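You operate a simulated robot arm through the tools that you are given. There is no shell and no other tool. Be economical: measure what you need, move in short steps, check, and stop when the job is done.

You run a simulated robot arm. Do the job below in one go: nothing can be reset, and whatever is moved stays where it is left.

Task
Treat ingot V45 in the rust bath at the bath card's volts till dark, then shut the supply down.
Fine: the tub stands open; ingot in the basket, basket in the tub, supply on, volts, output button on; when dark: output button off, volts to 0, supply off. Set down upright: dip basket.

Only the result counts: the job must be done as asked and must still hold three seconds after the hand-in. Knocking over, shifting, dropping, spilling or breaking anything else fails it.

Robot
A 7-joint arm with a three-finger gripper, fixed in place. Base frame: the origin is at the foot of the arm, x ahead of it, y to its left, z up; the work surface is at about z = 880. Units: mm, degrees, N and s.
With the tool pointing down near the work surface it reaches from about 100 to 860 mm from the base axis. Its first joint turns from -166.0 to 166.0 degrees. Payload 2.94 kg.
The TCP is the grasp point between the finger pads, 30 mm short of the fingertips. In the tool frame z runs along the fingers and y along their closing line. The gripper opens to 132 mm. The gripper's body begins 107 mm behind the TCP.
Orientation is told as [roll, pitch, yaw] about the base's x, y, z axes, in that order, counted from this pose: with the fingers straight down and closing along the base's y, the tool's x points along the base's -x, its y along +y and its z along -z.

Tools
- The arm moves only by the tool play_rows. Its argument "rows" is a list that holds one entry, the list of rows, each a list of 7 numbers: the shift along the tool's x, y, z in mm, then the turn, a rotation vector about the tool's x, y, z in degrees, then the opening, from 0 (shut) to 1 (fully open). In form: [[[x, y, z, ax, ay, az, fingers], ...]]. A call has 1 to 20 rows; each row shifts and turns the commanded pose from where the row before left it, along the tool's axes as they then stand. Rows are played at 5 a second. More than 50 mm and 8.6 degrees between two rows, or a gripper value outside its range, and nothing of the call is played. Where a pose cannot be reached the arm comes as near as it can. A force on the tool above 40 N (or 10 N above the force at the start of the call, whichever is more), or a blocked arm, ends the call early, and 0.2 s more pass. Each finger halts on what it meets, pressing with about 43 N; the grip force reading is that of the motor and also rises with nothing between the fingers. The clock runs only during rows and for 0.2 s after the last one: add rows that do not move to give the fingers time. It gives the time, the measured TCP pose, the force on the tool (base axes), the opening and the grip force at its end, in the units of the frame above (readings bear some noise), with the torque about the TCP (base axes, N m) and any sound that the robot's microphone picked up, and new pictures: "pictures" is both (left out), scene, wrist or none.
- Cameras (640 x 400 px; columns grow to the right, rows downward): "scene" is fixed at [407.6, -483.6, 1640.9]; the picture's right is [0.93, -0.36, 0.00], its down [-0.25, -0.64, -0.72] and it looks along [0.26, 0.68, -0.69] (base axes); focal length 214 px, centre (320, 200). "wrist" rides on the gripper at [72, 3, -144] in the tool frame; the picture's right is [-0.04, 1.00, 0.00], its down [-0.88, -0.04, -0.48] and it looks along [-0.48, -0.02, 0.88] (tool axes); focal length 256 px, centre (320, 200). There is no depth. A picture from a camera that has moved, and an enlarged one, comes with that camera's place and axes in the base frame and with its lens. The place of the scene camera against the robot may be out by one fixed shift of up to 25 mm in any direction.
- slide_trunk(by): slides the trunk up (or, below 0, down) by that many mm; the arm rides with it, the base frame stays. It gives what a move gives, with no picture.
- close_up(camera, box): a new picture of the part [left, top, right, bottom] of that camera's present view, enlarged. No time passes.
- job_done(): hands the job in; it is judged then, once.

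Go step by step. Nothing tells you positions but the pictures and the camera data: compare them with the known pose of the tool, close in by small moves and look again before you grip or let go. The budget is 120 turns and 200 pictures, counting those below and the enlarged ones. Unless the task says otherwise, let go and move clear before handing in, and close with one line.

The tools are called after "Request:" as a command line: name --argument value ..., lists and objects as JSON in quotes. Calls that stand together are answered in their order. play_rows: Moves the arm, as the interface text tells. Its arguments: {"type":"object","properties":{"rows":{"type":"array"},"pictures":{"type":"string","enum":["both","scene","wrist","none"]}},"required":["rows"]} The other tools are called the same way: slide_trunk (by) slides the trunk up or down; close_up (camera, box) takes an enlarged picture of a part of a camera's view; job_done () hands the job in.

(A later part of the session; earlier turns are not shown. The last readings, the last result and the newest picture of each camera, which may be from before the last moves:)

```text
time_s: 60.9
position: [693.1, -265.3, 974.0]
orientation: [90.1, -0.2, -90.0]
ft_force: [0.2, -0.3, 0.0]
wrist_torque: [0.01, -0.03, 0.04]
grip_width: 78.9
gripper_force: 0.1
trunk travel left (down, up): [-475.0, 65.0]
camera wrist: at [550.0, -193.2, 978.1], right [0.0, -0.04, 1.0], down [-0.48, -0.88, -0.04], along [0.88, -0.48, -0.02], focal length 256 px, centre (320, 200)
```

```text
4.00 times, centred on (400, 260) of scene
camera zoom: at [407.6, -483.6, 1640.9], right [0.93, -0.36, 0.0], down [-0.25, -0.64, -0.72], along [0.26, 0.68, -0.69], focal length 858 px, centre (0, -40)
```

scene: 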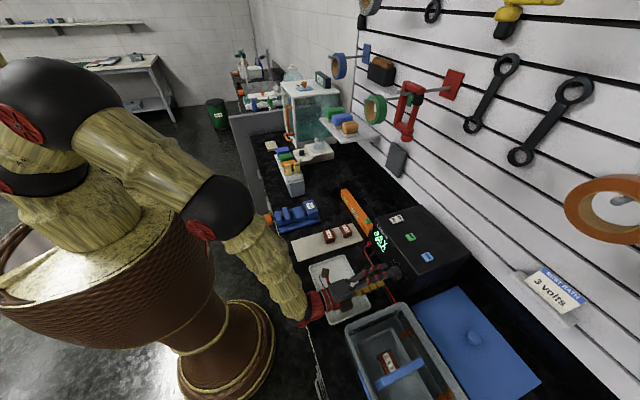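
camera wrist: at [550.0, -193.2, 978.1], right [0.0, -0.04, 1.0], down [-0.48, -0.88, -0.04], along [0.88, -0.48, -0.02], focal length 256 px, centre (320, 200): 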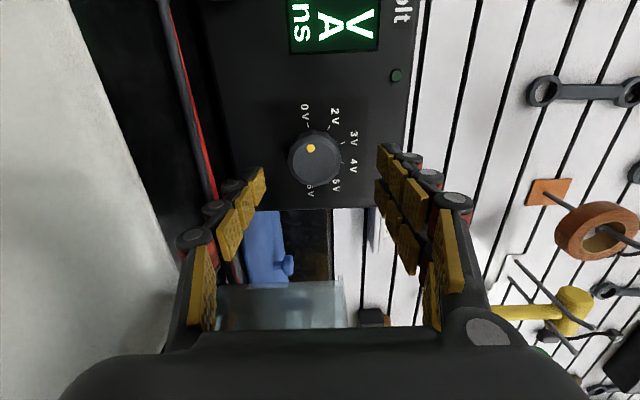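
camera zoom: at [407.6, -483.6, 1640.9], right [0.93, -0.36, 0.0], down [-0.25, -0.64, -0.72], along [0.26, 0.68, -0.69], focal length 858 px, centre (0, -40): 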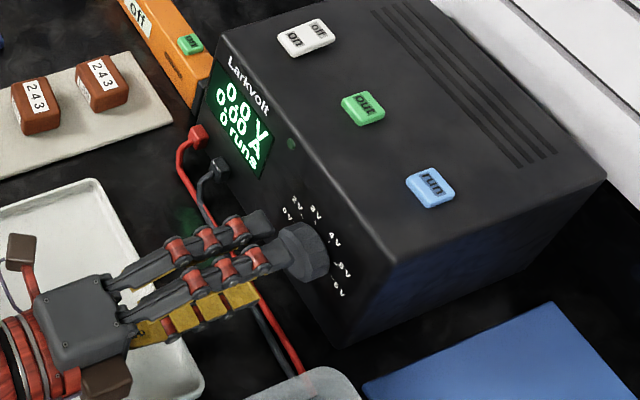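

Knob face centre is at (738, −263, 971), protruding ~32 mm from the panel at x≈770. I trim and advance so the tips stop short of the panel.

Request:
play_rows --rows '[[[2.3, -2.7, 15, 0, 0, 0, 0.6], [0, 0, 15, 0, 0, 0, 0.6], [0, 0, 9, 0, 0, 0, 0.6], [0, 0, 0, 0, 0, 0, 0.6], [0, 0, 0, 0, 0, 0, 0.6]]]'

Request:
close_up --camera "wrist" --box '[220, 80, 420, 240]'

Request:
close_up --camera "scene" --box '[360, 230, 440, 300]'

```text
time_s: 62.1
position: [732.2, -263.2, 973.7]
orientation: [90.0, -0.1, -90.1]
ft_force: [0.0, -0.2, -0.8]
wrist_torque: [-0.02, 0.02, 0.0]
grip_width: 79.3
gripper_force: 0.0
trunk travel left (down, up): [-475.0, 65.0]
camera wrist: at [588.5, -191.8, 976.5], right [0.0, -0.04, 1.0], down [-0.48, -0.88, -0.04], along [0.88, -0.48, -0.02], focal length 256 px, centre (320, 200)
```

scene: 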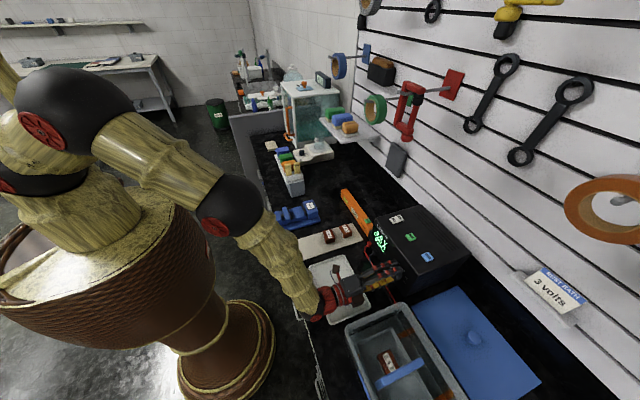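
wrist: 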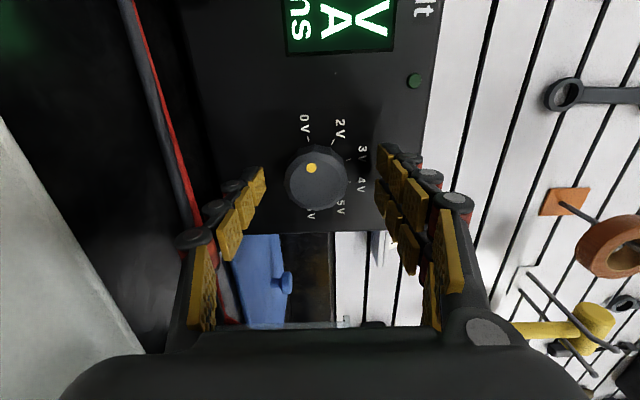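

```text
2.50 times, centred on (320, 160) of wrist
camera zoom: at [588.5, -191.8, 976.5], right [0.0, -0.04, 1.0], down [-0.48, -0.88, -0.04], along [0.88, -0.48, -0.02], focal length 640 px, centre (320, 300)
```

zoom: 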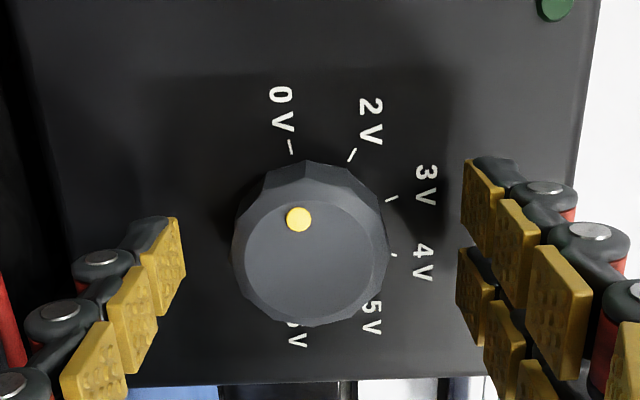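

```text
5.71 times, centred on (400, 265) of scene
camera zoom: at [407.6, -483.6, 1640.9], right [0.93, -0.36, 0.0], down [-0.25, -0.64, -0.72], along [0.26, 0.68, -0.69], focal length 1226 px, centre (-137, -171)
```

zoom: 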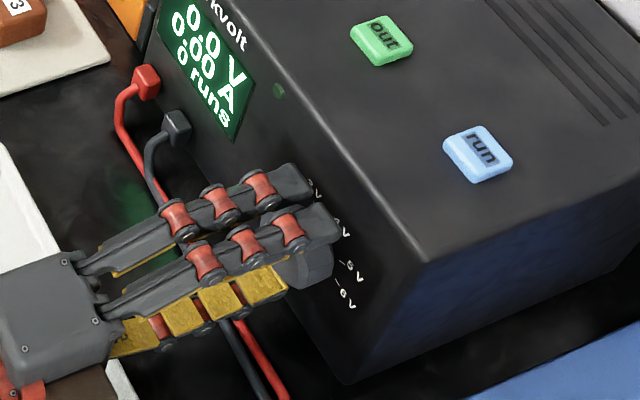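

Fingers straddle the knob; it's ~3 mm lower than the grip centre. I trim that and close gently.

Request:
play_rows --rows '[[[0, -3, 0, 0, 0, 0, 0.6], [0, 0, 0, 0, 0, 0, 0.6], [0, 0, 0, 0, 0, 0, 0.45], [0, 0, 0, 0, 0, 0, 0.35], [0, 0, 0, 0, 0, 0, 0.25], [0, 0, 0, 0, 0, 0, 0.25], [0, 0, 0, 0, 0, 0, 0.25]]]' --pictures "wrist"

Request:
close_up --camera "scene" --box '[360, 230, 440, 300]'

```text
time_s: 63.7
position: [731.7, -263.9, 969.9]
orientation: [90.1, -0.1, -90.0]
ft_force: [-0.6, -0.5, 2.0]
wrist_torque: [-0.01, -0.07, -0.05]
grip_width: 42.7
gripper_force: 35.0
trunk travel left (down, up): [-475.0, 65.0]
camera wrist: at [588.3, -191.8, 973.0], right [0.0, -0.04, 1.0], down [-0.48, -0.88, -0.04], along [0.88, -0.48, -0.02], focal length 256 px, centre (320, 200)
```

wrist: 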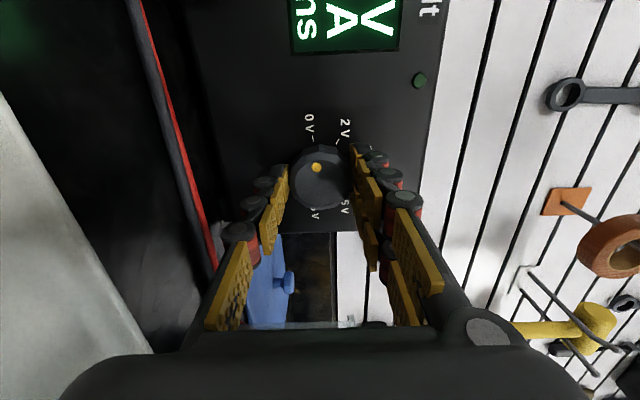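

```text
5.71 times, centred on (400, 265) of scene
camera zoom: at [407.6, -483.6, 1640.9], right [0.93, -0.36, 0.0], down [-0.25, -0.64, -0.72], along [0.26, 0.68, -0.69], focal length 1226 px, centre (-137, -171)
```

zoom: 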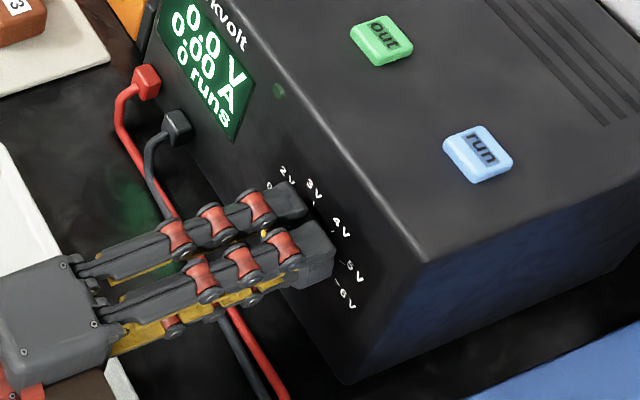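

Knob gripped. I twist clockwise in small increments and watch the display.

Request:
play_rows --rows '[[[0, 0, 0, 0, 0, 7.2, 0.25], [0, 0, 0, 0, 0, 7.2, 0.25], [0, 0, 0, 0, 0, 7.2, 0.25], [0, 0, 0, 0, 0, 7.2, 0.25], [0, 0, 0, 0, 0, 7.2, 0.25], [0, 0, 0, 0, 0, 7.2, 0.25], [0, 0, 0, 0, 0, 0, 0.25]]]' --pictures "wrist"

Request:
close_up --camera "scene" --box '[360, 230, 440, 300]'

```text
time_s: 65.3
position: [731.5, -263.5, 970.8]
orientation: [90.3, 43.1, -89.9]
ft_force: [0.4, -5.8, 14.3]
wrist_torque: [-0.03, -0.3, -0.22]
grip_width: 42.3
gripper_force: 45.0
trunk travel left (down, up): [-475.0, 65.0]
camera wrist: at [588.1, -213.4, 1022.1], right [0.0, -0.71, 0.7], down [-0.47, -0.61, -0.63], along [0.88, -0.33, -0.34], focal length 256 px, centre (320, 200)
```

wrist: 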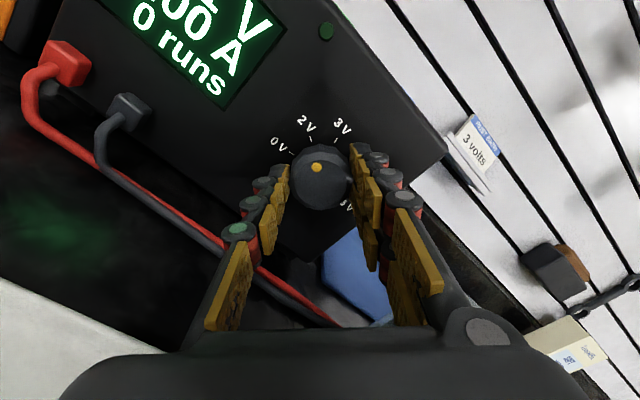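

```text
5.71 times, centred on (400, 265) of scene
camera zoom: at [407.6, -483.6, 1640.9], right [0.93, -0.36, 0.0], down [-0.25, -0.64, -0.72], along [0.26, 0.68, -0.69], focal length 1226 px, centre (-137, -171)
```

zoom: 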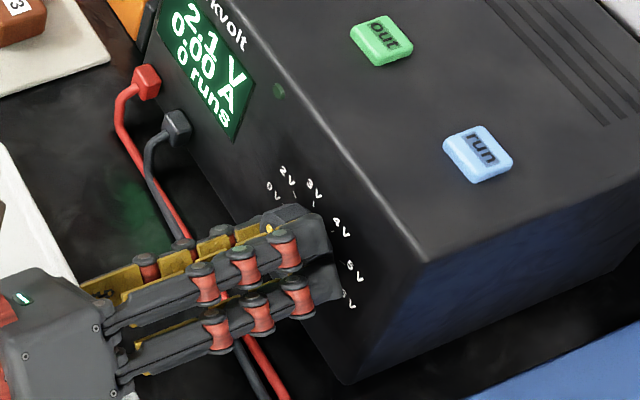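

Display reads 2.1 V. I turn a bit further and check.

Request:
play_rows --rows '[[[0, 0, 0, 0, 0, 6, 0.25], [0, 0, 0, 0, 0, 6, 0.25], [0, 0, 0, 0, 0, 6, 0.25], [0, 0, 0, 0, 0, 0, 0.25]]]' --pictures "none"

Request:
close_up --camera "scene" --box '[360, 230, 440, 300]'

```text
time_s: 66.3
position: [731.6, -264.8, 970.6]
orientation: [90.7, 61.1, -89.5]
ft_force: [6.4, -10.1, 25.2]
wrist_torque: [-0.02, -0.69, -0.15]
grip_width: 42.2
gripper_force: 45.3
trunk travel left (down, up): [-475.0, 65.0]
```

```text
5.71 times, centred on (400, 265) of scene
camera zoom: at [407.6, -483.6, 1640.9], right [0.93, -0.36, 0.0], down [-0.25, -0.64, -0.72], along [0.26, 0.68, -0.69], focal length 1226 px, centre (-137, -171)
```

zoom: 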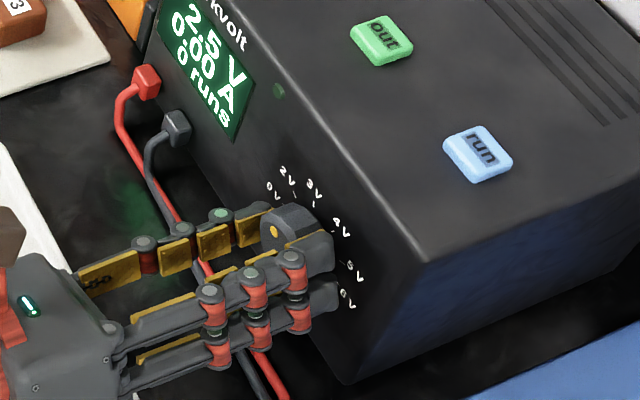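

2.5 V, so about 45° per volt; lateral force is growing, so I ease the pose slightly while turning the next ~20°.

Request:
play_rows --rows '[[[0.8, 1.6, -0.5, 0, 0, 0, 0.25], [0, 0, 0, 0, 0, 6, 0.25], [0.5, 0.5, 0, 0, 0, 6, 0.25], [0, 0, 0, 0, 0, 6, 0.25], [0, 0, 0, 0, 0, 0, 0.25]]]' --pictures "none"

Request:
close_up --camera "scene" --box '[360, 230, 440, 300]'

```text
time_s: 67.5
position: [731.9, -265.7, 970.0]
orientation: [90.7, 79.1, -89.3]
ft_force: [15.5, -8.7, 20.4]
wrist_torque: [-0.05, -0.51, -0.02]
grip_width: 42.0
gripper_force: 45.1
trunk travel left (down, up): [-475.0, 65.0]
```

```text
5.71 times, centred on (400, 265) of scene
camera zoom: at [407.6, -483.6, 1640.9], right [0.93, -0.36, 0.0], down [-0.25, -0.64, -0.72], along [0.26, 0.68, -0.69], focal length 1226 px, centre (-137, -171)
```

zoom: 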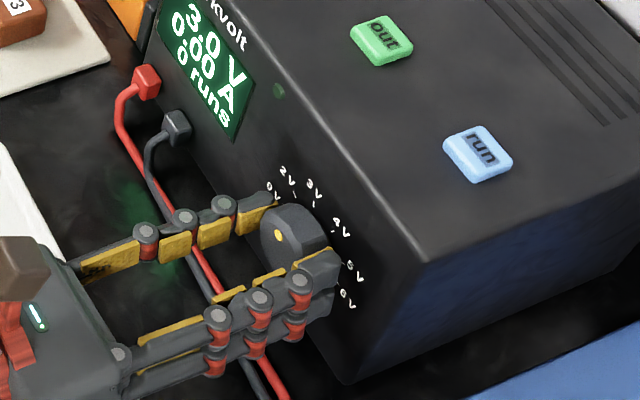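

Display shows 3.0 V. I open the fingers and back off, checking it stays.

Request:
play_rows --rows '[[[0, 0, 0, 0, 0, 0, 0.4], [0, 0, 0, 0, 0, 0, 0.55], [0, 0, 0, 0, 0, 0, 0.6], [0, 0, 0, 0, 0, 0, 0.6], [0, 0, -20, 0, 0, 0, 0.6], [0, 0, -30, 0, 0, 0, 0.6], [0, 0, -30, 0, 0, 0, 0.6], [0, 0, 0, 0, 0, 0, 0.6]]]' --pictures "wrist"

Request:
close_up --camera "scene" --box '[360, 230, 440, 300]'

```text
time_s: 69.3
position: [652.7, -266.1, 969.9]
orientation: [90.2, 79.1, -89.8]
ft_force: [-0.1, -0.3, -0.5]
wrist_torque: [0.01, -0.02, 0.0]
grip_width: 79.0
gripper_force: 0.0
trunk travel left (down, up): [-475.0, 65.0]
camera wrist: at [509.3, -255.3, 1041.2], right [0.0, -0.99, 0.15], down [-0.48, -0.13, -0.87], along [0.88, -0.07, -0.47], focal length 256 px, centre (320, 200)
```

wrist: 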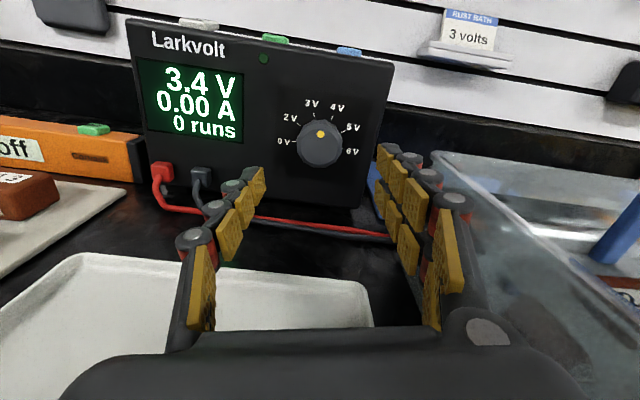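

```text
5.71 times, centred on (400, 265) of scene
camera zoom: at [407.6, -483.6, 1640.9], right [0.93, -0.36, 0.0], down [-0.25, -0.64, -0.72], along [0.26, 0.68, -0.69], focal length 1226 px, centre (-137, -171)
```

zoom: 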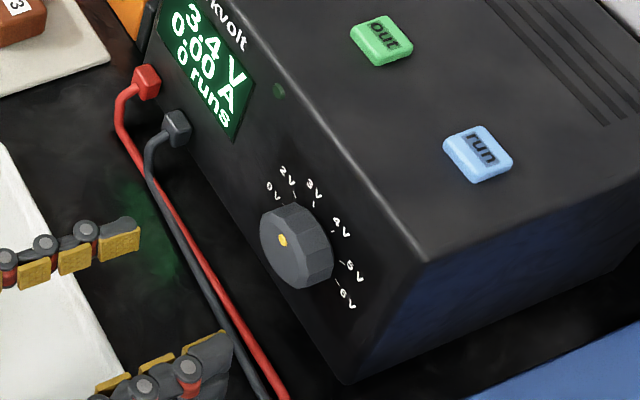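

On release the knob drifted to 3.4 V (grip was ~3 mm low). I re-grip with better centring (3 mm higher) and turn it back.

Request:
play_rows --rows '[[[3, 0.5, 20, 0, 0, 0, 0.6], [0, 0, 30, 0, 0, 0, 0.6], [0, 0, 29, 0, 0, 0, 0.6], [0, 0, 0, 0, 0, 0, 0.6], [0, 0, 0, 0, 0, 0, 0.6]]]' --pictures "wrist"

Request:
close_up --camera "wrist" --box '[220, 80, 420, 240]'

```text
time_s: 70.5
position: [731.1, -265.8, 974.2]
orientation: [90.2, 79.2, -89.8]
ft_force: [0.0, -0.5, -0.4]
wrist_torque: [-0.01, 0.02, -0.03]
grip_width: 79.0
gripper_force: 0.0
trunk travel left (down, up): [-475.0, 65.0]
camera wrist: at [587.3, -254.7, 1045.3], right [0.0, -0.99, 0.15], down [-0.48, -0.13, -0.87], along [0.88, -0.07, -0.47], focal length 256 px, centre (320, 200)
```

wrist: 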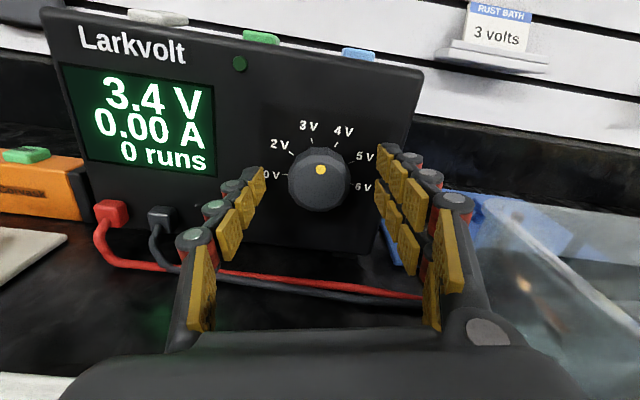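

```text
2.50 times, centred on (320, 160) of wrist
camera zoom: at [587.3, -254.7, 1045.3], right [0.0, -0.99, 0.15], down [-0.48, -0.13, -0.87], along [0.88, -0.07, -0.47], focal length 640 px, centre (320, 300)
```

zoom: 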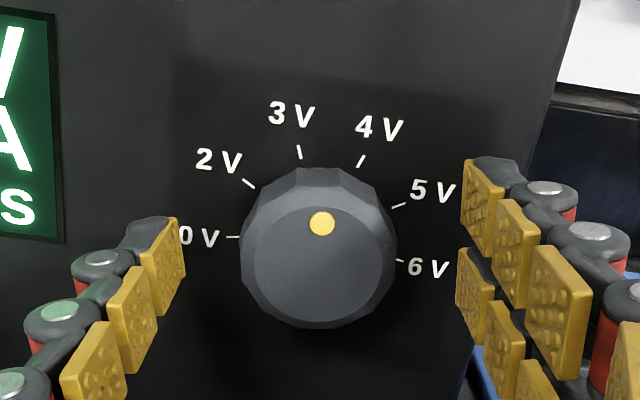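

Nicely centred now. I close and turn back about 18°.

Request:
play_rows --rows '[[[0, 0, 0, 0, 0, 0, 0.45], [0, 0, 0, 0, 0, 0, 0.35], [0, 0, 0, 0, 0, 0, 0.28], [0, 0, 0, 0, 0, 0, 0.28], [0, 0, 0, 0, 0, -6, 0.28], [0, 0, 0, 0, 0, -6, 0.28], [0, 0, 0, 0, 0, -5, 0.28], [0, 0, 0, 0, 0, 0, 0.28]]]' --pictures "none"

Request:
close_up --camera "scene" --box '[360, 230, 440, 300]'

```text
time_s: 72.3
position: [731.5, -263.5, 973.1]
orientation: [89.8, 61.9, -90.2]
ft_force: [4.5, 4.9, -4.1]
wrist_torque: [0.02, 0.2, 0.24]
grip_width: 41.9
gripper_force: 45.0
trunk travel left (down, up): [-475.0, 65.0]
```

```text
5.71 times, centred on (400, 265) of scene
camera zoom: at [407.6, -483.6, 1640.9], right [0.93, -0.36, 0.0], down [-0.25, -0.64, -0.72], along [0.26, 0.68, -0.69], focal length 1226 px, centre (-137, -171)
```

zoom: 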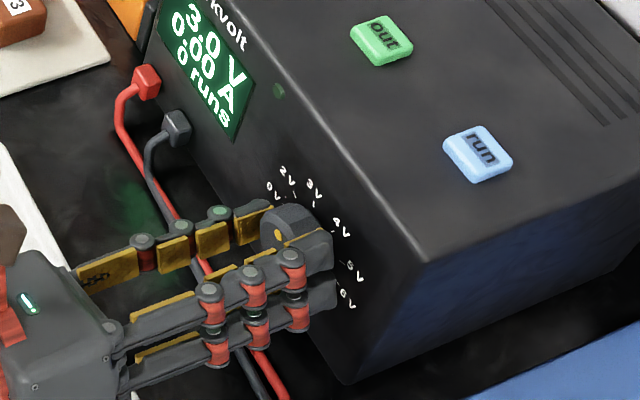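

3.0 V again. I relax the side load slightly and release slowly.

Request:
play_rows --rows '[[[-0.2, -0.8, 0, 0, 0, 0, 0.28], [0, 0, 0, 0, 0, 0, 0.31], [0, 0, 0, 0, 0, 0, 0.325], [0, 0, 0, 0, 0, 0, 0.335], [0, 0, 0, 0, 0, 0, 0.345], [0, 0, 0, 0, 0, 0, 0.36], [0, 0, 0, 0, 0, 0, 0.4], [0, 0, 0, 0, 0, 0, 0.6], [0, 0, 0, 0, 0, 0, 0.6], [0, 0, 0, 0, 0, 0, 0.6]]]' --pictures "none"

Request:
close_up --camera "scene" --box '[360, 230, 440, 300]'

```text
time_s: 74.5
position: [730.8, -262.7, 973.6]
orientation: [90.0, 62.0, -90.0]
ft_force: [0.8, -0.4, 0.2]
wrist_torque: [0.0, 0.03, 0.0]
grip_width: 79.1
gripper_force: 0.1
trunk travel left (down, up): [-475.0, 65.0]
```

```text
5.71 times, centred on (400, 265) of scene
camera zoom: at [407.6, -483.6, 1640.9], right [0.93, -0.36, 0.0], down [-0.25, -0.64, -0.72], along [0.26, 0.68, -0.69], focal length 1226 px, centre (-137, -171)
```

zoom: 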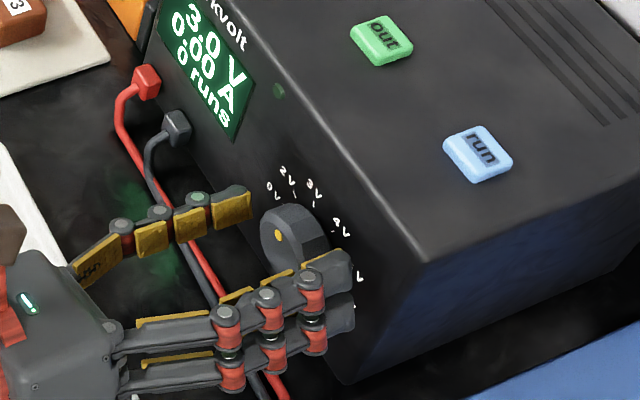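

3.0 V holds. I back away, rise, and tilt down to press the green "out" button.

Request:
play_rows --rows '[[[0, 0, -30, 0, 0, 0, 0.6], [0, 0, -40, 0, 0, 0, 0.6], [0, 0, -40, 0, 0, 0, 0.5], [39.7, 21.2, 0, 0, 0, 0, 0.3], [39.7, 21.2, 0, 0, 0, 0, 0.1], [39.7, 21.2, 0, 0, 0, 0, 0], [39.7, 21.2, 0, 0, 0, 0, 0], [22, 11, 0, 0, 0, 0, 0], [0, 0, 0, 3.76, -7.06, 0, 0], [0, 0, 0, 3.76, -7.06, 0, 0], [0, 0, 0, 3.76, -7.06, 0, 0], [0, 0, 0, 3.76, -7.06, 0, 0], [0, 0, 0, 3.76, -7.06, 0, 0], [0, 0, 0, 3.76, -7.06, 0, 0], [0, 0, 0, 0, 0, 0, 0]]]'

Request:
close_up --camera "scene" --box '[340, 190, 460, 290]'

```text
time_s: 77.7
position: [618.9, -263.9, 1177.5]
orientation: [22.8, 36.1, -144.4]
ft_force: [0.1, -0.2, 1.9]
wrist_torque: [0.02, -0.01, -0.05]
grip_width: 0.2
gripper_force: 28.4
trunk travel left (down, up): [-475.0, 65.0]
camera wrist: at [572.3, -233.6, 1328.2], right [0.32, -0.9, 0.29], down [-0.91, -0.38, -0.18], along [0.27, -0.2, -0.94], focal length 256 px, centre (320, 200)
```

scene: 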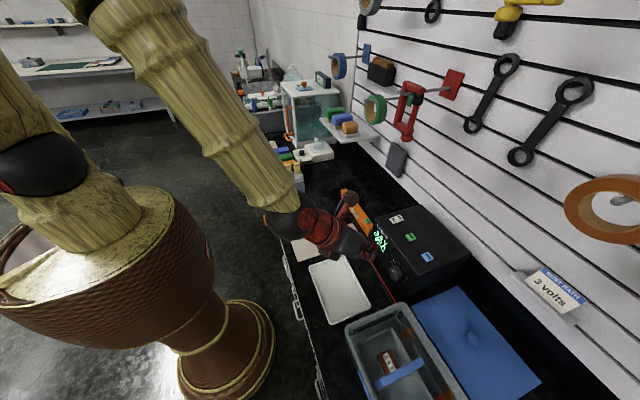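
wrist: 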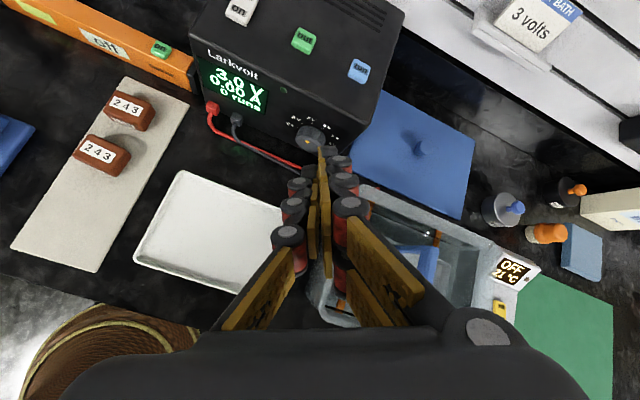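

```text
4.00 times, centred on (400, 240) of scene
camera zoom: at [407.6, -483.6, 1640.9], right [0.93, -0.36, 0.0], down [-0.25, -0.64, -0.72], along [0.26, 0.68, -0.69], focal length 858 px, centre (0, 40)
```

zoom: 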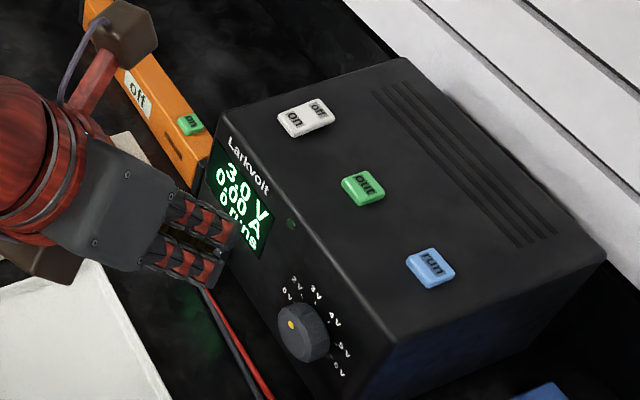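

I have a clear view with 3.0 V displayed. I move the closed fingertips over the green button.

Request:
play_rows --rows '[[[23.1, -1.3, 34.6, 0, 0, 0, 0], [23.1, -1.3, 34.6, 0, 0, 0, 0], [23.1, -1.3, 34.6, 0, 0, 0, 0], [23.1, -1.3, 34.6, 0, 0, 0, 0], [23.1, -1.3, 34.6, 0, 0, 0, 0], [0, 0, 0, 0, 0, 0, 0], [0, 0, 0, 0, 0, 0, 0]]]' --pictures "wrist"

Request:
close_up --camera "scene" --box '[380, 200, 440, 250]'

```text
time_s: 79.3
position: [809.2, -201.6, 1116.1]
orientation: [22.7, 36.3, -144.5]
ft_force: [0.1, -0.2, -0.1]
wrist_torque: [0.02, 0.02, 0.0]
grip_width: 0.1
gripper_force: 28.8
trunk travel left (down, up): [-475.0, 65.0]
camera wrist: at [761.7, -171.8, 1267.2], right [0.32, -0.9, 0.29], down [-0.91, -0.38, -0.18], along [0.27, -0.2, -0.94], focal length 256 px, centre (320, 200)
```

wrist: 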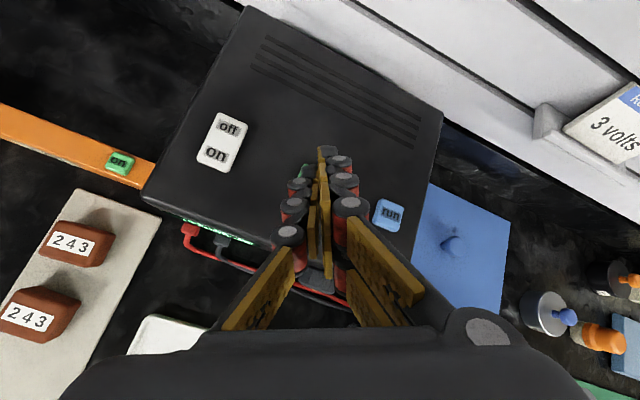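

```text
8.00 times, centred on (410, 225) of scene
camera zoom: at [407.6, -483.6, 1640.9], right [0.93, -0.36, 0.0], down [-0.25, -0.64, -0.72], along [0.26, 0.68, -0.69], focal length 1716 px, centre (-400, 0)
```

zoom: 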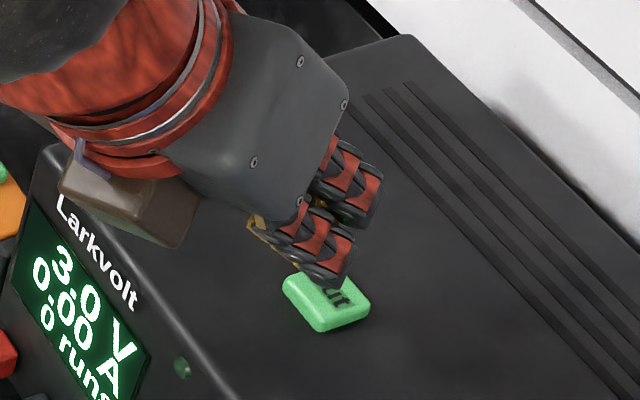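

Tips are right over the button; I descend 20 mm, then in small steps.

Request:
play_rows --rows '[[[-6.5, -2, 7.5, 0, 0, 0, 0], [-6.5, -2, 7.5, 0, 0, 0, 0], [0, 0, 0, 0, 0, 0, 0]]]' --pictures "none"

Request:
close_up --camera "scene" --box '[380, 200, 440, 250]'

```text
time_s: 80.1
position: [808.8, -204.9, 1096.2]
orientation: [22.8, 36.3, -144.5]
ft_force: [0.2, 0.1, 0.7]
wrist_torque: [-0.02, 0.0, 0.0]
grip_width: 0.0
gripper_force: 29.1
trunk travel left (down, up): [-475.0, 65.0]
```

```text
8.00 times, centred on (410, 225) of scene
camera zoom: at [407.6, -483.6, 1640.9], right [0.93, -0.36, 0.0], down [-0.25, -0.64, -0.72], along [0.26, 0.68, -0.69], focal length 1716 px, centre (-400, 0)
```

zoom: 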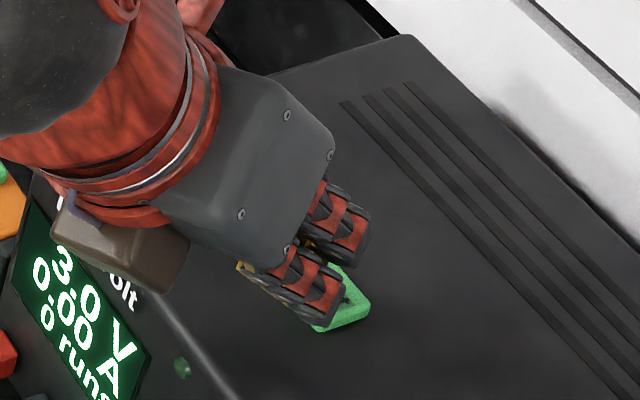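

Request:
play_rows --rows '[[[-0.5, -0.5, 5.3, 0, 0, 0, 0], [0, 0, 0, 0, 0, 0, 0]]]' --pictures "none"

Request:
play_rows --rows '[[[-1.77, -0.94, 2.2, 0, 0, 0, 0], [0, 0, 0, 0, 0, 0, 0]]]' --pictures "none"

Request:
close_up --camera "scene" --box '[370, 200, 440, 250]'

```text
time_s: 80.7
position: [812.3, -205.3, 1092.2]
orientation: [22.9, 36.3, -144.5]
ft_force: [-0.3, 0.1, 1.3]
wrist_torque: [-0.07, -0.02, 0.01]
grip_width: 0.0
gripper_force: 29.1
trunk travel left (down, up): [-475.0, 65.0]
```

```text
time_s: 81.3
position: [811.9, -205.4, 1090.0]
orientation: [22.8, 36.2, -144.5]
ft_force: [-0.3, 0.1, -0.7]
wrist_torque: [0.01, -0.03, -0.02]
grip_width: 0.2
gripper_force: 28.8
trunk travel left (down, up): [-475.0, 65.0]
```

```text
8.00 times, centred on (405, 225) of scene
camera zoom: at [407.6, -483.6, 1640.9], right [0.93, -0.36, 0.0], down [-0.25, -0.64, -0.72], along [0.26, 0.68, -0.69], focal length 1716 px, centre (-360, 0)
```

zoom: 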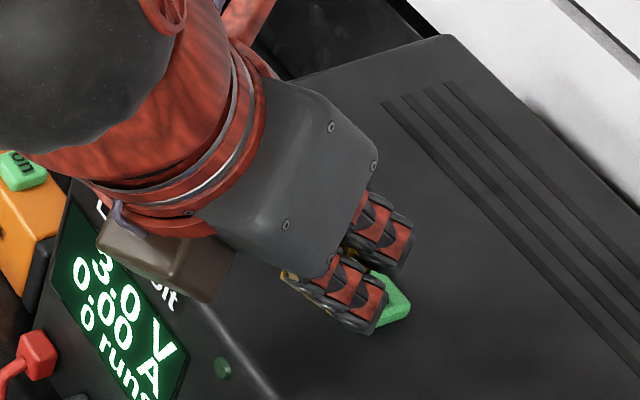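

Request:
play_rows --rows '[[[-1.77, -0.94, 2.2, 0, 0, 0, 0], [0, 0, 0, 0, 0, 0, 0]]]' --pictures "none"

Request:
play_rows --rows '[[[-1.2, -0.6, 1.5, 0, 0, 0, 0], [0, 0, 0, 0, 0, 0, 0]]]' --pictures "none"

Request:
close_up --camera "scene" --box '[370, 200, 440, 250]'

```text
time_s: 81.9
position: [811.4, -207.0, 1086.2]
orientation: [23.0, 36.3, -144.6]
ft_force: [0.4, 1.5, 0.7]
wrist_torque: [-0.03, 0.01, 0.01]
grip_width: 0.1
gripper_force: 28.3
trunk travel left (down, up): [-475.0, 65.0]
```

```text
time_s: 82.5
position: [812.1, -205.5, 1083.9]
orientation: [23.0, 36.3, -144.5]
ft_force: [0.2, -0.3, 0.0]
wrist_torque: [-0.01, -0.02, 0.0]
grip_width: 6.2
gripper_force: 28.9
trunk travel left (down, up): [-475.0, 65.0]
```

```text
8.00 times, centred on (405, 225) of scene
camera zoom: at [407.6, -483.6, 1640.9], right [0.93, -0.36, 0.0], down [-0.25, -0.64, -0.72], along [0.26, 0.68, -0.69], focal length 1716 px, centre (-360, 0)
```

zoom: 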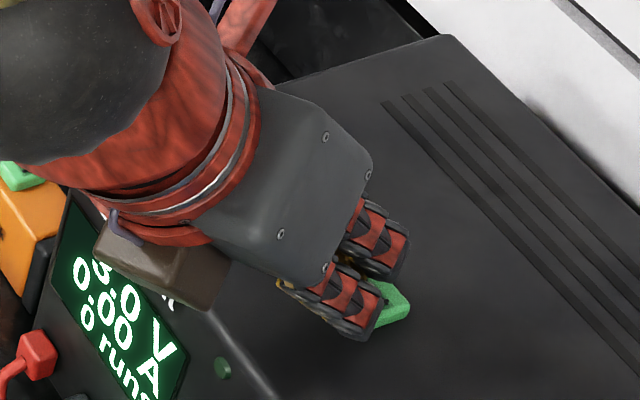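

The oblique roll let the fingers get wedged open. I lift, roll 28° so the closing line is horizontal, and press again.

Request:
play_rows --rows '[[[14.8, 7.9, -18.6, 0, 0, 0, 0], [0, 0, 0, 0, 0, 7, 0], [0, 0, 0, 0, 0, 7, 0], [0, 0, 0, 0, 0, 7, 0], [0, 0, 0, 0, 0, 7, 0], [0, 0, 0, 0, 0, 0, 0], [0, 0, 0, 0, 0, 0, 0]]]' --pictures "wrist"

Request:
close_up --camera "scene" --box '[370, 200, 440, 250]'

```text
time_s: 84.1
position: [811.5, -206.5, 1108.5]
orientation: [-0.2, 42.0, 179.8]
ft_force: [-0.9, 0.1, -0.2]
wrist_torque: [-0.02, -0.01, -0.02]
grip_width: 0.0
gripper_force: 28.5
trunk travel left (down, up): [-475.0, 65.0]
camera wrist: at [769.9, -210.0, 1264.5], right [-0.03, -1.0, -0.03], down [-0.97, 0.04, -0.24], along [0.24, 0.02, -0.97], focal length 256 px, centre (320, 200)
```

wrist: 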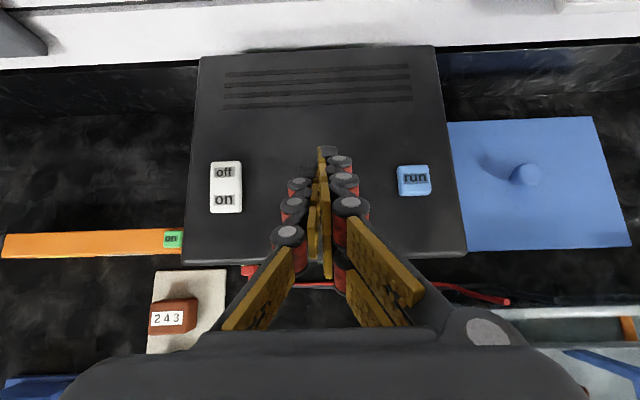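

```text
8.00 times, centred on (405, 225) of scene
camera zoom: at [407.6, -483.6, 1640.9], right [0.93, -0.36, 0.0], down [-0.25, -0.64, -0.72], along [0.26, 0.68, -0.69], focal length 1716 px, centre (-360, 0)
```

zoom: 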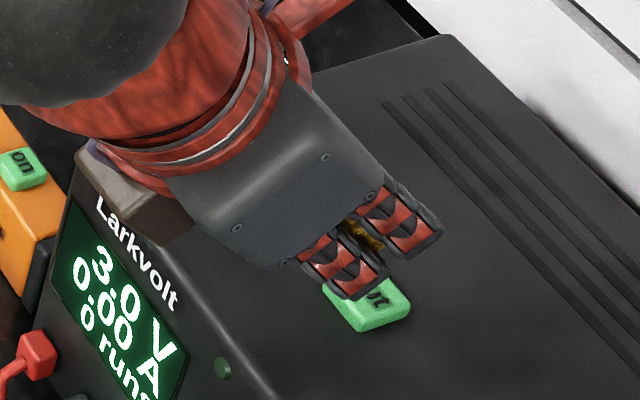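

Aligned in y between the other two buttons. I shift +5 mm in x and descend again, checking force and width.

Request:
play_rows --rows '[[[-4.8, -2, 9, 0, 0, 0, 0], [-4, 0, 7.5, 0, 0, 0, 0], [0, 0, 0, 0, 0, 0, 0]]]' --pictures "none"

Request:
play_rows --rows '[[[-2, 0, 2.2, 0, 0, 0, 0], [0, 0, 0, 0, 0, 0, 0]]]' --pictures "none"

Request:
close_up --camera "scene" --box '[370, 200, 440, 250]'

```text
time_s: 84.9
position: [817.2, -204.6, 1089.9]
orientation: [-0.3, 42.1, 179.8]
ft_force: [1.0, 0.1, -0.3]
wrist_torque: [0.01, -0.03, -0.02]
grip_width: 0.1
gripper_force: 28.9
trunk travel left (down, up): [-475.0, 65.0]
```

```text
time_s: 85.5
position: [818.4, -204.9, 1087.8]
orientation: [-0.1, 42.1, 179.9]
ft_force: [-1.2, -0.6, 2.1]
wrist_torque: [-0.04, 0.02, 0.0]
grip_width: 0.1
gripper_force: 29.2
trunk travel left (down, up): [-475.0, 65.0]
heard: click
```

```text
8.00 times, centred on (405, 225) of scene
camera zoom: at [407.6, -483.6, 1640.9], right [0.93, -0.36, 0.0], down [-0.25, -0.64, -0.72], along [0.26, 0.68, -0.69], focal length 1716 px, centre (-360, 0)
```

zoom: 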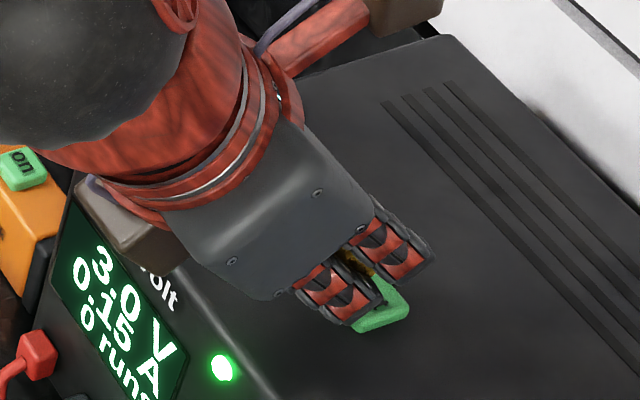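

A click: output LED is lit and current flows (0.15 A). I lift slightly and watch the ingot.

Request:
play_rows --rows '[[[13, 0, -15, 0, 0, 0, 0], [0, 0, 0, 0, 0, 0, 0], [0, 0, 0, 0, 0, 0, 0]]]' --pictures "none"

Request:
close_up --camera "scene" --box '[340, 200, 460, 400]'

```text
time_s: 86.3
position: [815.9, -205.5, 1107.8]
orientation: [-0.1, 42.1, 179.9]
ft_force: [-0.3, 0.4, 0.1]
wrist_torque: [0.02, 0.0, -0.01]
grip_width: 0.0
gripper_force: 28.0
trunk travel left (down, up): [-475.0, 65.0]
```

```text
2.00 times, centred on (400, 300) of scene
camera zoom: at [407.6, -483.6, 1640.9], right [0.93, -0.36, 0.0], down [-0.25, -0.64, -0.72], along [0.26, 0.68, -0.69], focal length 429 px, centre (160, 0)
```

zoom: 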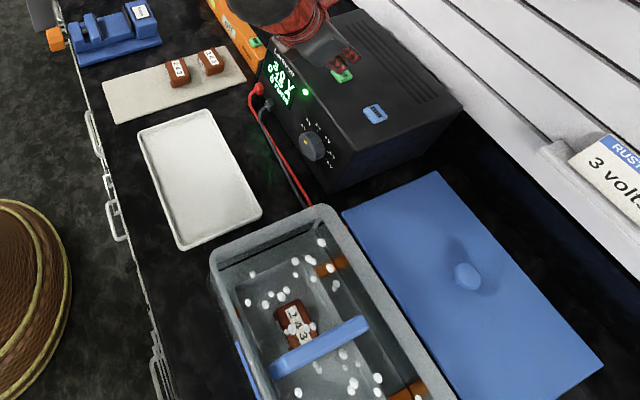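

Bubbles form and the ingot is still reddish. I wait and re-check.

Request:
play_rows --rows '[[[0, 0, 0, 0, 0, 0, 0], [0, 0, 0, 0, 0, 0, 0], [0, 0, 0, 0, 0, 0, 0], [0, 0, 0, 0, 0, 0, 0], [0, 0, 0, 0, 0, 0, 0], [0, 0, 0, 0, 0, 0, 0], [0, 0, 0, 0, 0, 0, 0], [0, 0, 0, 0, 0, 0, 0], [0, 0, 0, 0, 0, 0, 0], [0, 0, 0, 0, 0, 0, 0]]]' --pictures "none"

Request:
close_up --camera "scene" --box '[340, 300, 460, 400]'

```text
time_s: 88.5
position: [817.3, -205.3, 1106.8]
orientation: [-0.1, 42.0, 179.9]
ft_force: [0.2, -0.2, 0.5]
wrist_torque: [-0.02, 0.03, 0.0]
grip_width: 0.0
gripper_force: 29.3
trunk travel left (down, up): [-475.0, 65.0]
```

```text
4.00 times, centred on (400, 350) of scene
camera zoom: at [407.6, -483.6, 1640.9], right [0.93, -0.36, 0.0], down [-0.25, -0.64, -0.72], along [0.26, 0.68, -0.69], focal length 858 px, centre (0, -400)
```

zoom: 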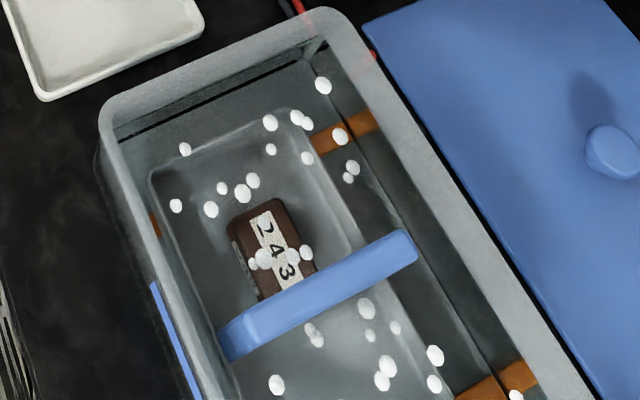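

It is darkening noticeably; I keep watching in short waits.

Request:
play_rows --rows '[[[0, 0, 0, 0, 0, 0, 0], [0, 0, 0, 0, 0, 0, 0], [0, 0, 0, 0, 0, 0, 0], [0, 0, 0, 0, 0, 0, 0], [0, 0, 0, 0, 0, 0, 0], [0, 0, 0, 0, 0, 0, 0], [0, 0, 0, 0, 0, 0, 0]]]' --pictures "none"

Request:
close_up --camera "scene" --box '[340, 300, 460, 400]'

```text
time_s: 90.1
position: [816.7, -205.1, 1106.7]
orientation: [-0.2, 42.0, 179.9]
ft_force: [-0.6, -0.3, -0.9]
wrist_torque: [0.0, 0.02, -0.01]
grip_width: 0.0
gripper_force: 29.0
trunk travel left (down, up): [-475.0, 65.0]
```

```text
4.00 times, centred on (400, 350) of scene
camera zoom: at [407.6, -483.6, 1640.9], right [0.93, -0.36, 0.0], down [-0.25, -0.64, -0.72], along [0.26, 0.68, -0.69], focal length 858 px, centre (0, -400)
```

zoom: 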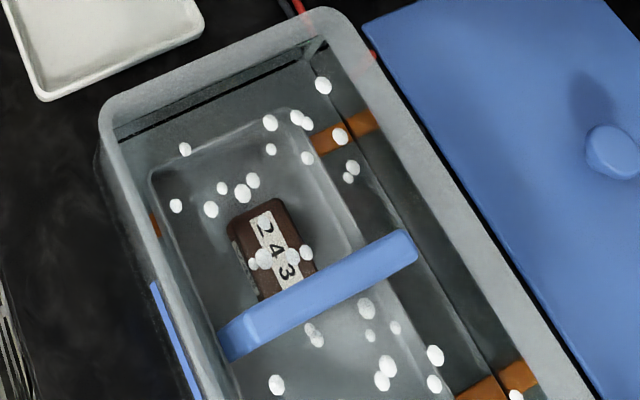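

Request:
play_rows --rows '[[[0, 0, 0, 0, 0, 0, 0], [0, 0, 0, 0, 0, 0, 0], [0, 0, 0, 0, 0, 0, 0], [0, 0, 0, 0, 0, 0, 0], [0, 0, 0, 0, 0, 0, 0], [0, 0, 0, 0, 0, 0, 0], [0, 0, 0, 0, 0, 0, 0], [0, 0, 0, 0, 0, 0, 0], [0, 0, 0, 0, 0, 0, 0], [0, 0, 0, 0, 0, 0, 0]]]' --pictures "none"

Request:
close_up --camera "scene" --box '[370, 340, 410, 380]'

Request:
close_up --camera "scene" --box '[360, 220, 420, 270]'

```text
time_s: 92.3
position: [816.3, -204.9, 1106.5]
orientation: [-0.1, 42.0, 179.9]
ft_force: [0.3, 0.2, 0.8]
wrist_torque: [0.01, 0.0, 0.01]
grip_width: 0.0
gripper_force: 28.7
trunk travel left (down, up): [-475.0, 65.0]
```

```text
10.00 times, centred on (390, 360) of scene
camera zoom: at [407.6, -483.6, 1640.9], right [0.93, -0.36, 0.0], down [-0.25, -0.64, -0.72], along [0.26, 0.68, -0.69], focal length 2145 px, centre (-380, -1400)
```

zoom: 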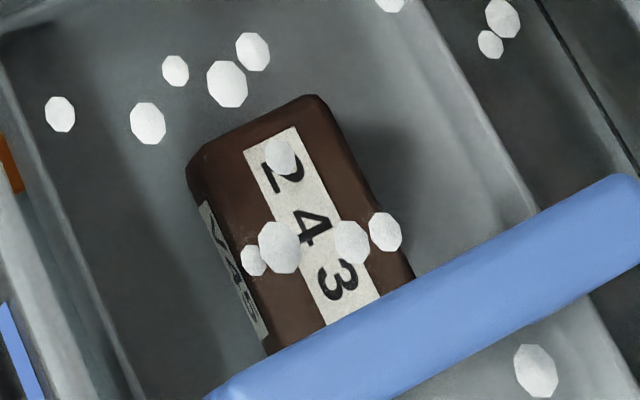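

```text
8.00 times, centred on (390, 245) of scene
camera zoom: at [407.6, -483.6, 1640.9], right [0.93, -0.36, 0.0], down [-0.25, -0.64, -0.72], along [0.26, 0.68, -0.69], focal length 1716 px, centre (-240, -160)
```

zoom: 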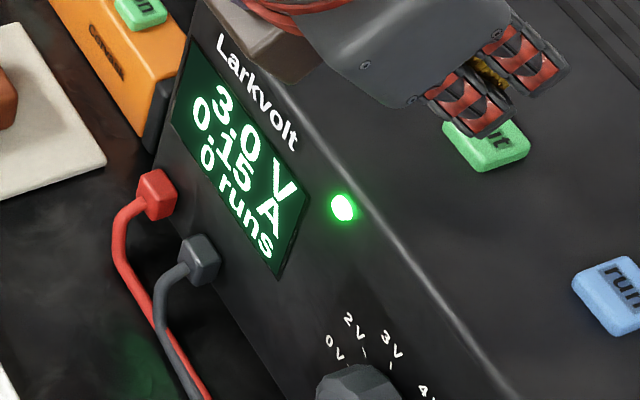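

V45 is brown and still changing; keep waiting with the same zoom for comparison.

Request:
play_rows --rows '[[[0, 0, 0, 0, 0, 0, 0], [0, 0, 0, 0, 0, 0, 0], [0, 0, 0, 0, 0, 0, 0], [0, 0, 0, 0, 0, 0, 0], [0, 0, 0, 0, 0, 0, 0], [0, 0, 0, 0, 0, 0, 0], [0, 0, 0, 0, 0, 0, 0], [0, 0, 0, 0, 0, 0, 0], [0, 0, 0, 0, 0, 0, 0], [0, 0, 0, 0, 0, 0, 0], [0, 0, 0, 0, 0, 0, 0], [0, 0, 0, 0, 0, 0, 0], [0, 0, 0, 0, 0, 0, 0], [0, 0, 0, 0, 0, 0, 0]]]' --pictures "none"

Request:
close_up --camera "scene" --box '[370, 340, 410, 380]'

```text
time_s: 95.3
position: [816.9, -206.3, 1106.5]
orientation: [-0.1, 42.0, 180.0]
ft_force: [-1.2, 0.3, 1.0]
wrist_torque: [-0.01, -0.01, -0.03]
grip_width: 0.0
gripper_force: 28.2
trunk travel left (down, up): [-475.0, 65.0]
```

```text
10.00 times, centred on (390, 360) of scene
camera zoom: at [407.6, -483.6, 1640.9], right [0.93, -0.36, 0.0], down [-0.25, -0.64, -0.72], along [0.26, 0.68, -0.69], focal length 2145 px, centre (-380, -1400)
```

zoom: 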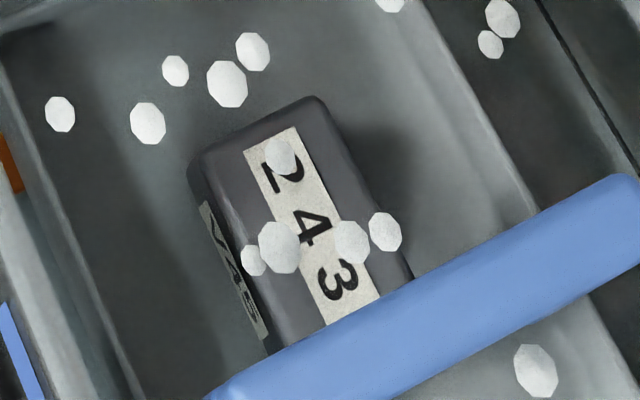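

It has turned dark grey. I press "out" again to switch the output off.

Request:
play_rows --rows '[[[-6.5, 0, 7.5, 0, 0, 0, 0], [-6.5, 0, 7.5, 0, 0, 0, 0], [0, 0, 0, 0, 0, 0, 0]]]' --pictures "none"

Request:
close_up --camera "scene" --box '[360, 220, 420, 270]'

```text
time_s: 96.1
position: [817.2, -205.1, 1086.9]
orientation: [-0.1, 42.1, 179.9]
ft_force: [-1.5, -0.1, 1.5]
wrist_torque: [-0.01, 0.01, -0.01]
grip_width: 0.0
gripper_force: 28.9
trunk travel left (down, up): [-475.0, 65.0]
heard: click
```

```text
8.00 times, centred on (390, 245) of scene
camera zoom: at [407.6, -483.6, 1640.9], right [0.93, -0.36, 0.0], down [-0.25, -0.64, -0.72], along [0.26, 0.68, -0.69], focal length 1716 px, centre (-240, -160)
```

zoom: 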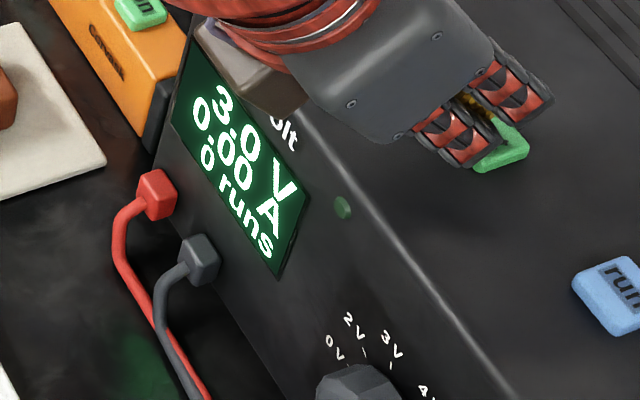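

Output is off (LED dark, 0.00 A). Now I go back to the dial: lift, retreat, level the tool, and lower to dial height.

Request:
play_rows --rows '[[[13, 0, -15, 0, 0, 0, 0], [-23.8, 12, -38.4, 0, 0, 0, 0], [-23.8, 12, -38.4, 0, 0, 0, 0], [-23.8, 12, -38.4, 0, 0, 0, 0], [-23.8, 12, -38.4, 0, 0, 0, 0], [-23.8, 12, -38.4, 0, 0, 0, 0.2], [0, 0, 0, 0, 8, 0, 0.4], [0, 0, 0, 0, 8, 0, 0.6], [0, 0, 0, 0, 8, 0, 0.6], [0, 0, 0, 0, 8, 0, 0.6], [0, 0, 0, 0, 8, 0, 0.6], [0, 0, 0, 0, 8, 0, 0.6], [0, 0, 0, 0, 0, 0, 0.6], [-45, 0, 0, 0, 0, 0, 0.6], [-45, 0, 0, 0, 0, 0, 0.6], [-45, 0, 0, 0, 0, 0, 0.6], [-40, 0, 0, 0, 0, 0, 0.6], [-20, 0, 0, 0, 0, 0, 0.6], [0, 0, 0, 0, 0, 0, 0.6]]]'

Request:
close_up --camera "wrist" --box '[220, 60, 420, 220]'

```text
time_s: 100.1
position: [602.4, -264.9, 974.9]
orientation: [-122.0, 89.9, 58.1]
ft_force: [0.6, 0.8, -0.4]
wrist_torque: [-0.02, 0.01, 0.01]
grip_width: 78.9
gripper_force: 0.0
trunk travel left (down, up): [-475.0, 65.0]
camera wrist: at [458.8, -268.1, 1048.1], right [0.0, -1.0, -0.04], down [-0.47, 0.04, -0.88], along [0.88, 0.02, -0.47], focal length 256 px, centre (320, 200)
```

scene: 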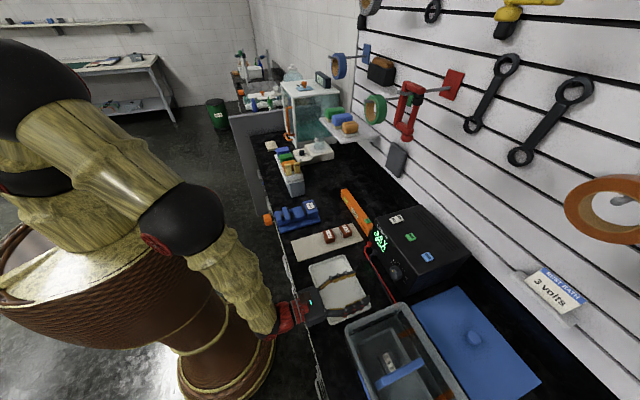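
wrist: 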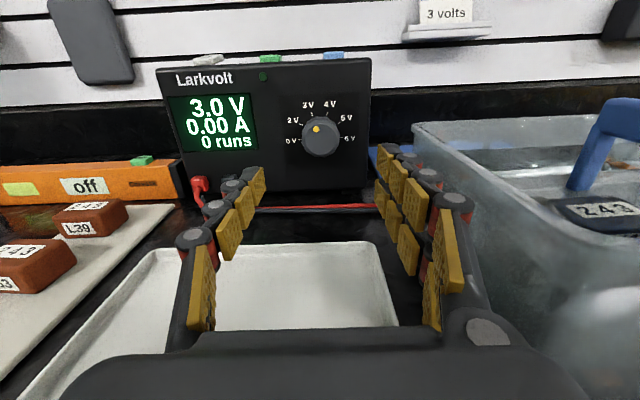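

```text
2.50 times, centred on (320, 140) of wrist
camera zoom: at [458.8, -268.1, 1048.1], right [0.0, -1.0, -0.04], down [-0.47, 0.04, -0.88], along [0.88, 0.02, -0.47], focal length 640 px, centre (320, 350)
```

zoom: 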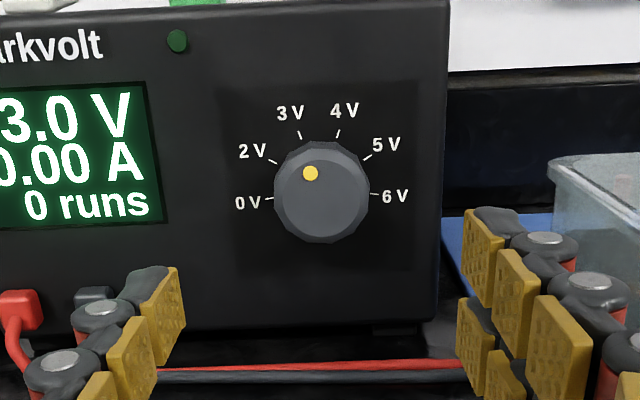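

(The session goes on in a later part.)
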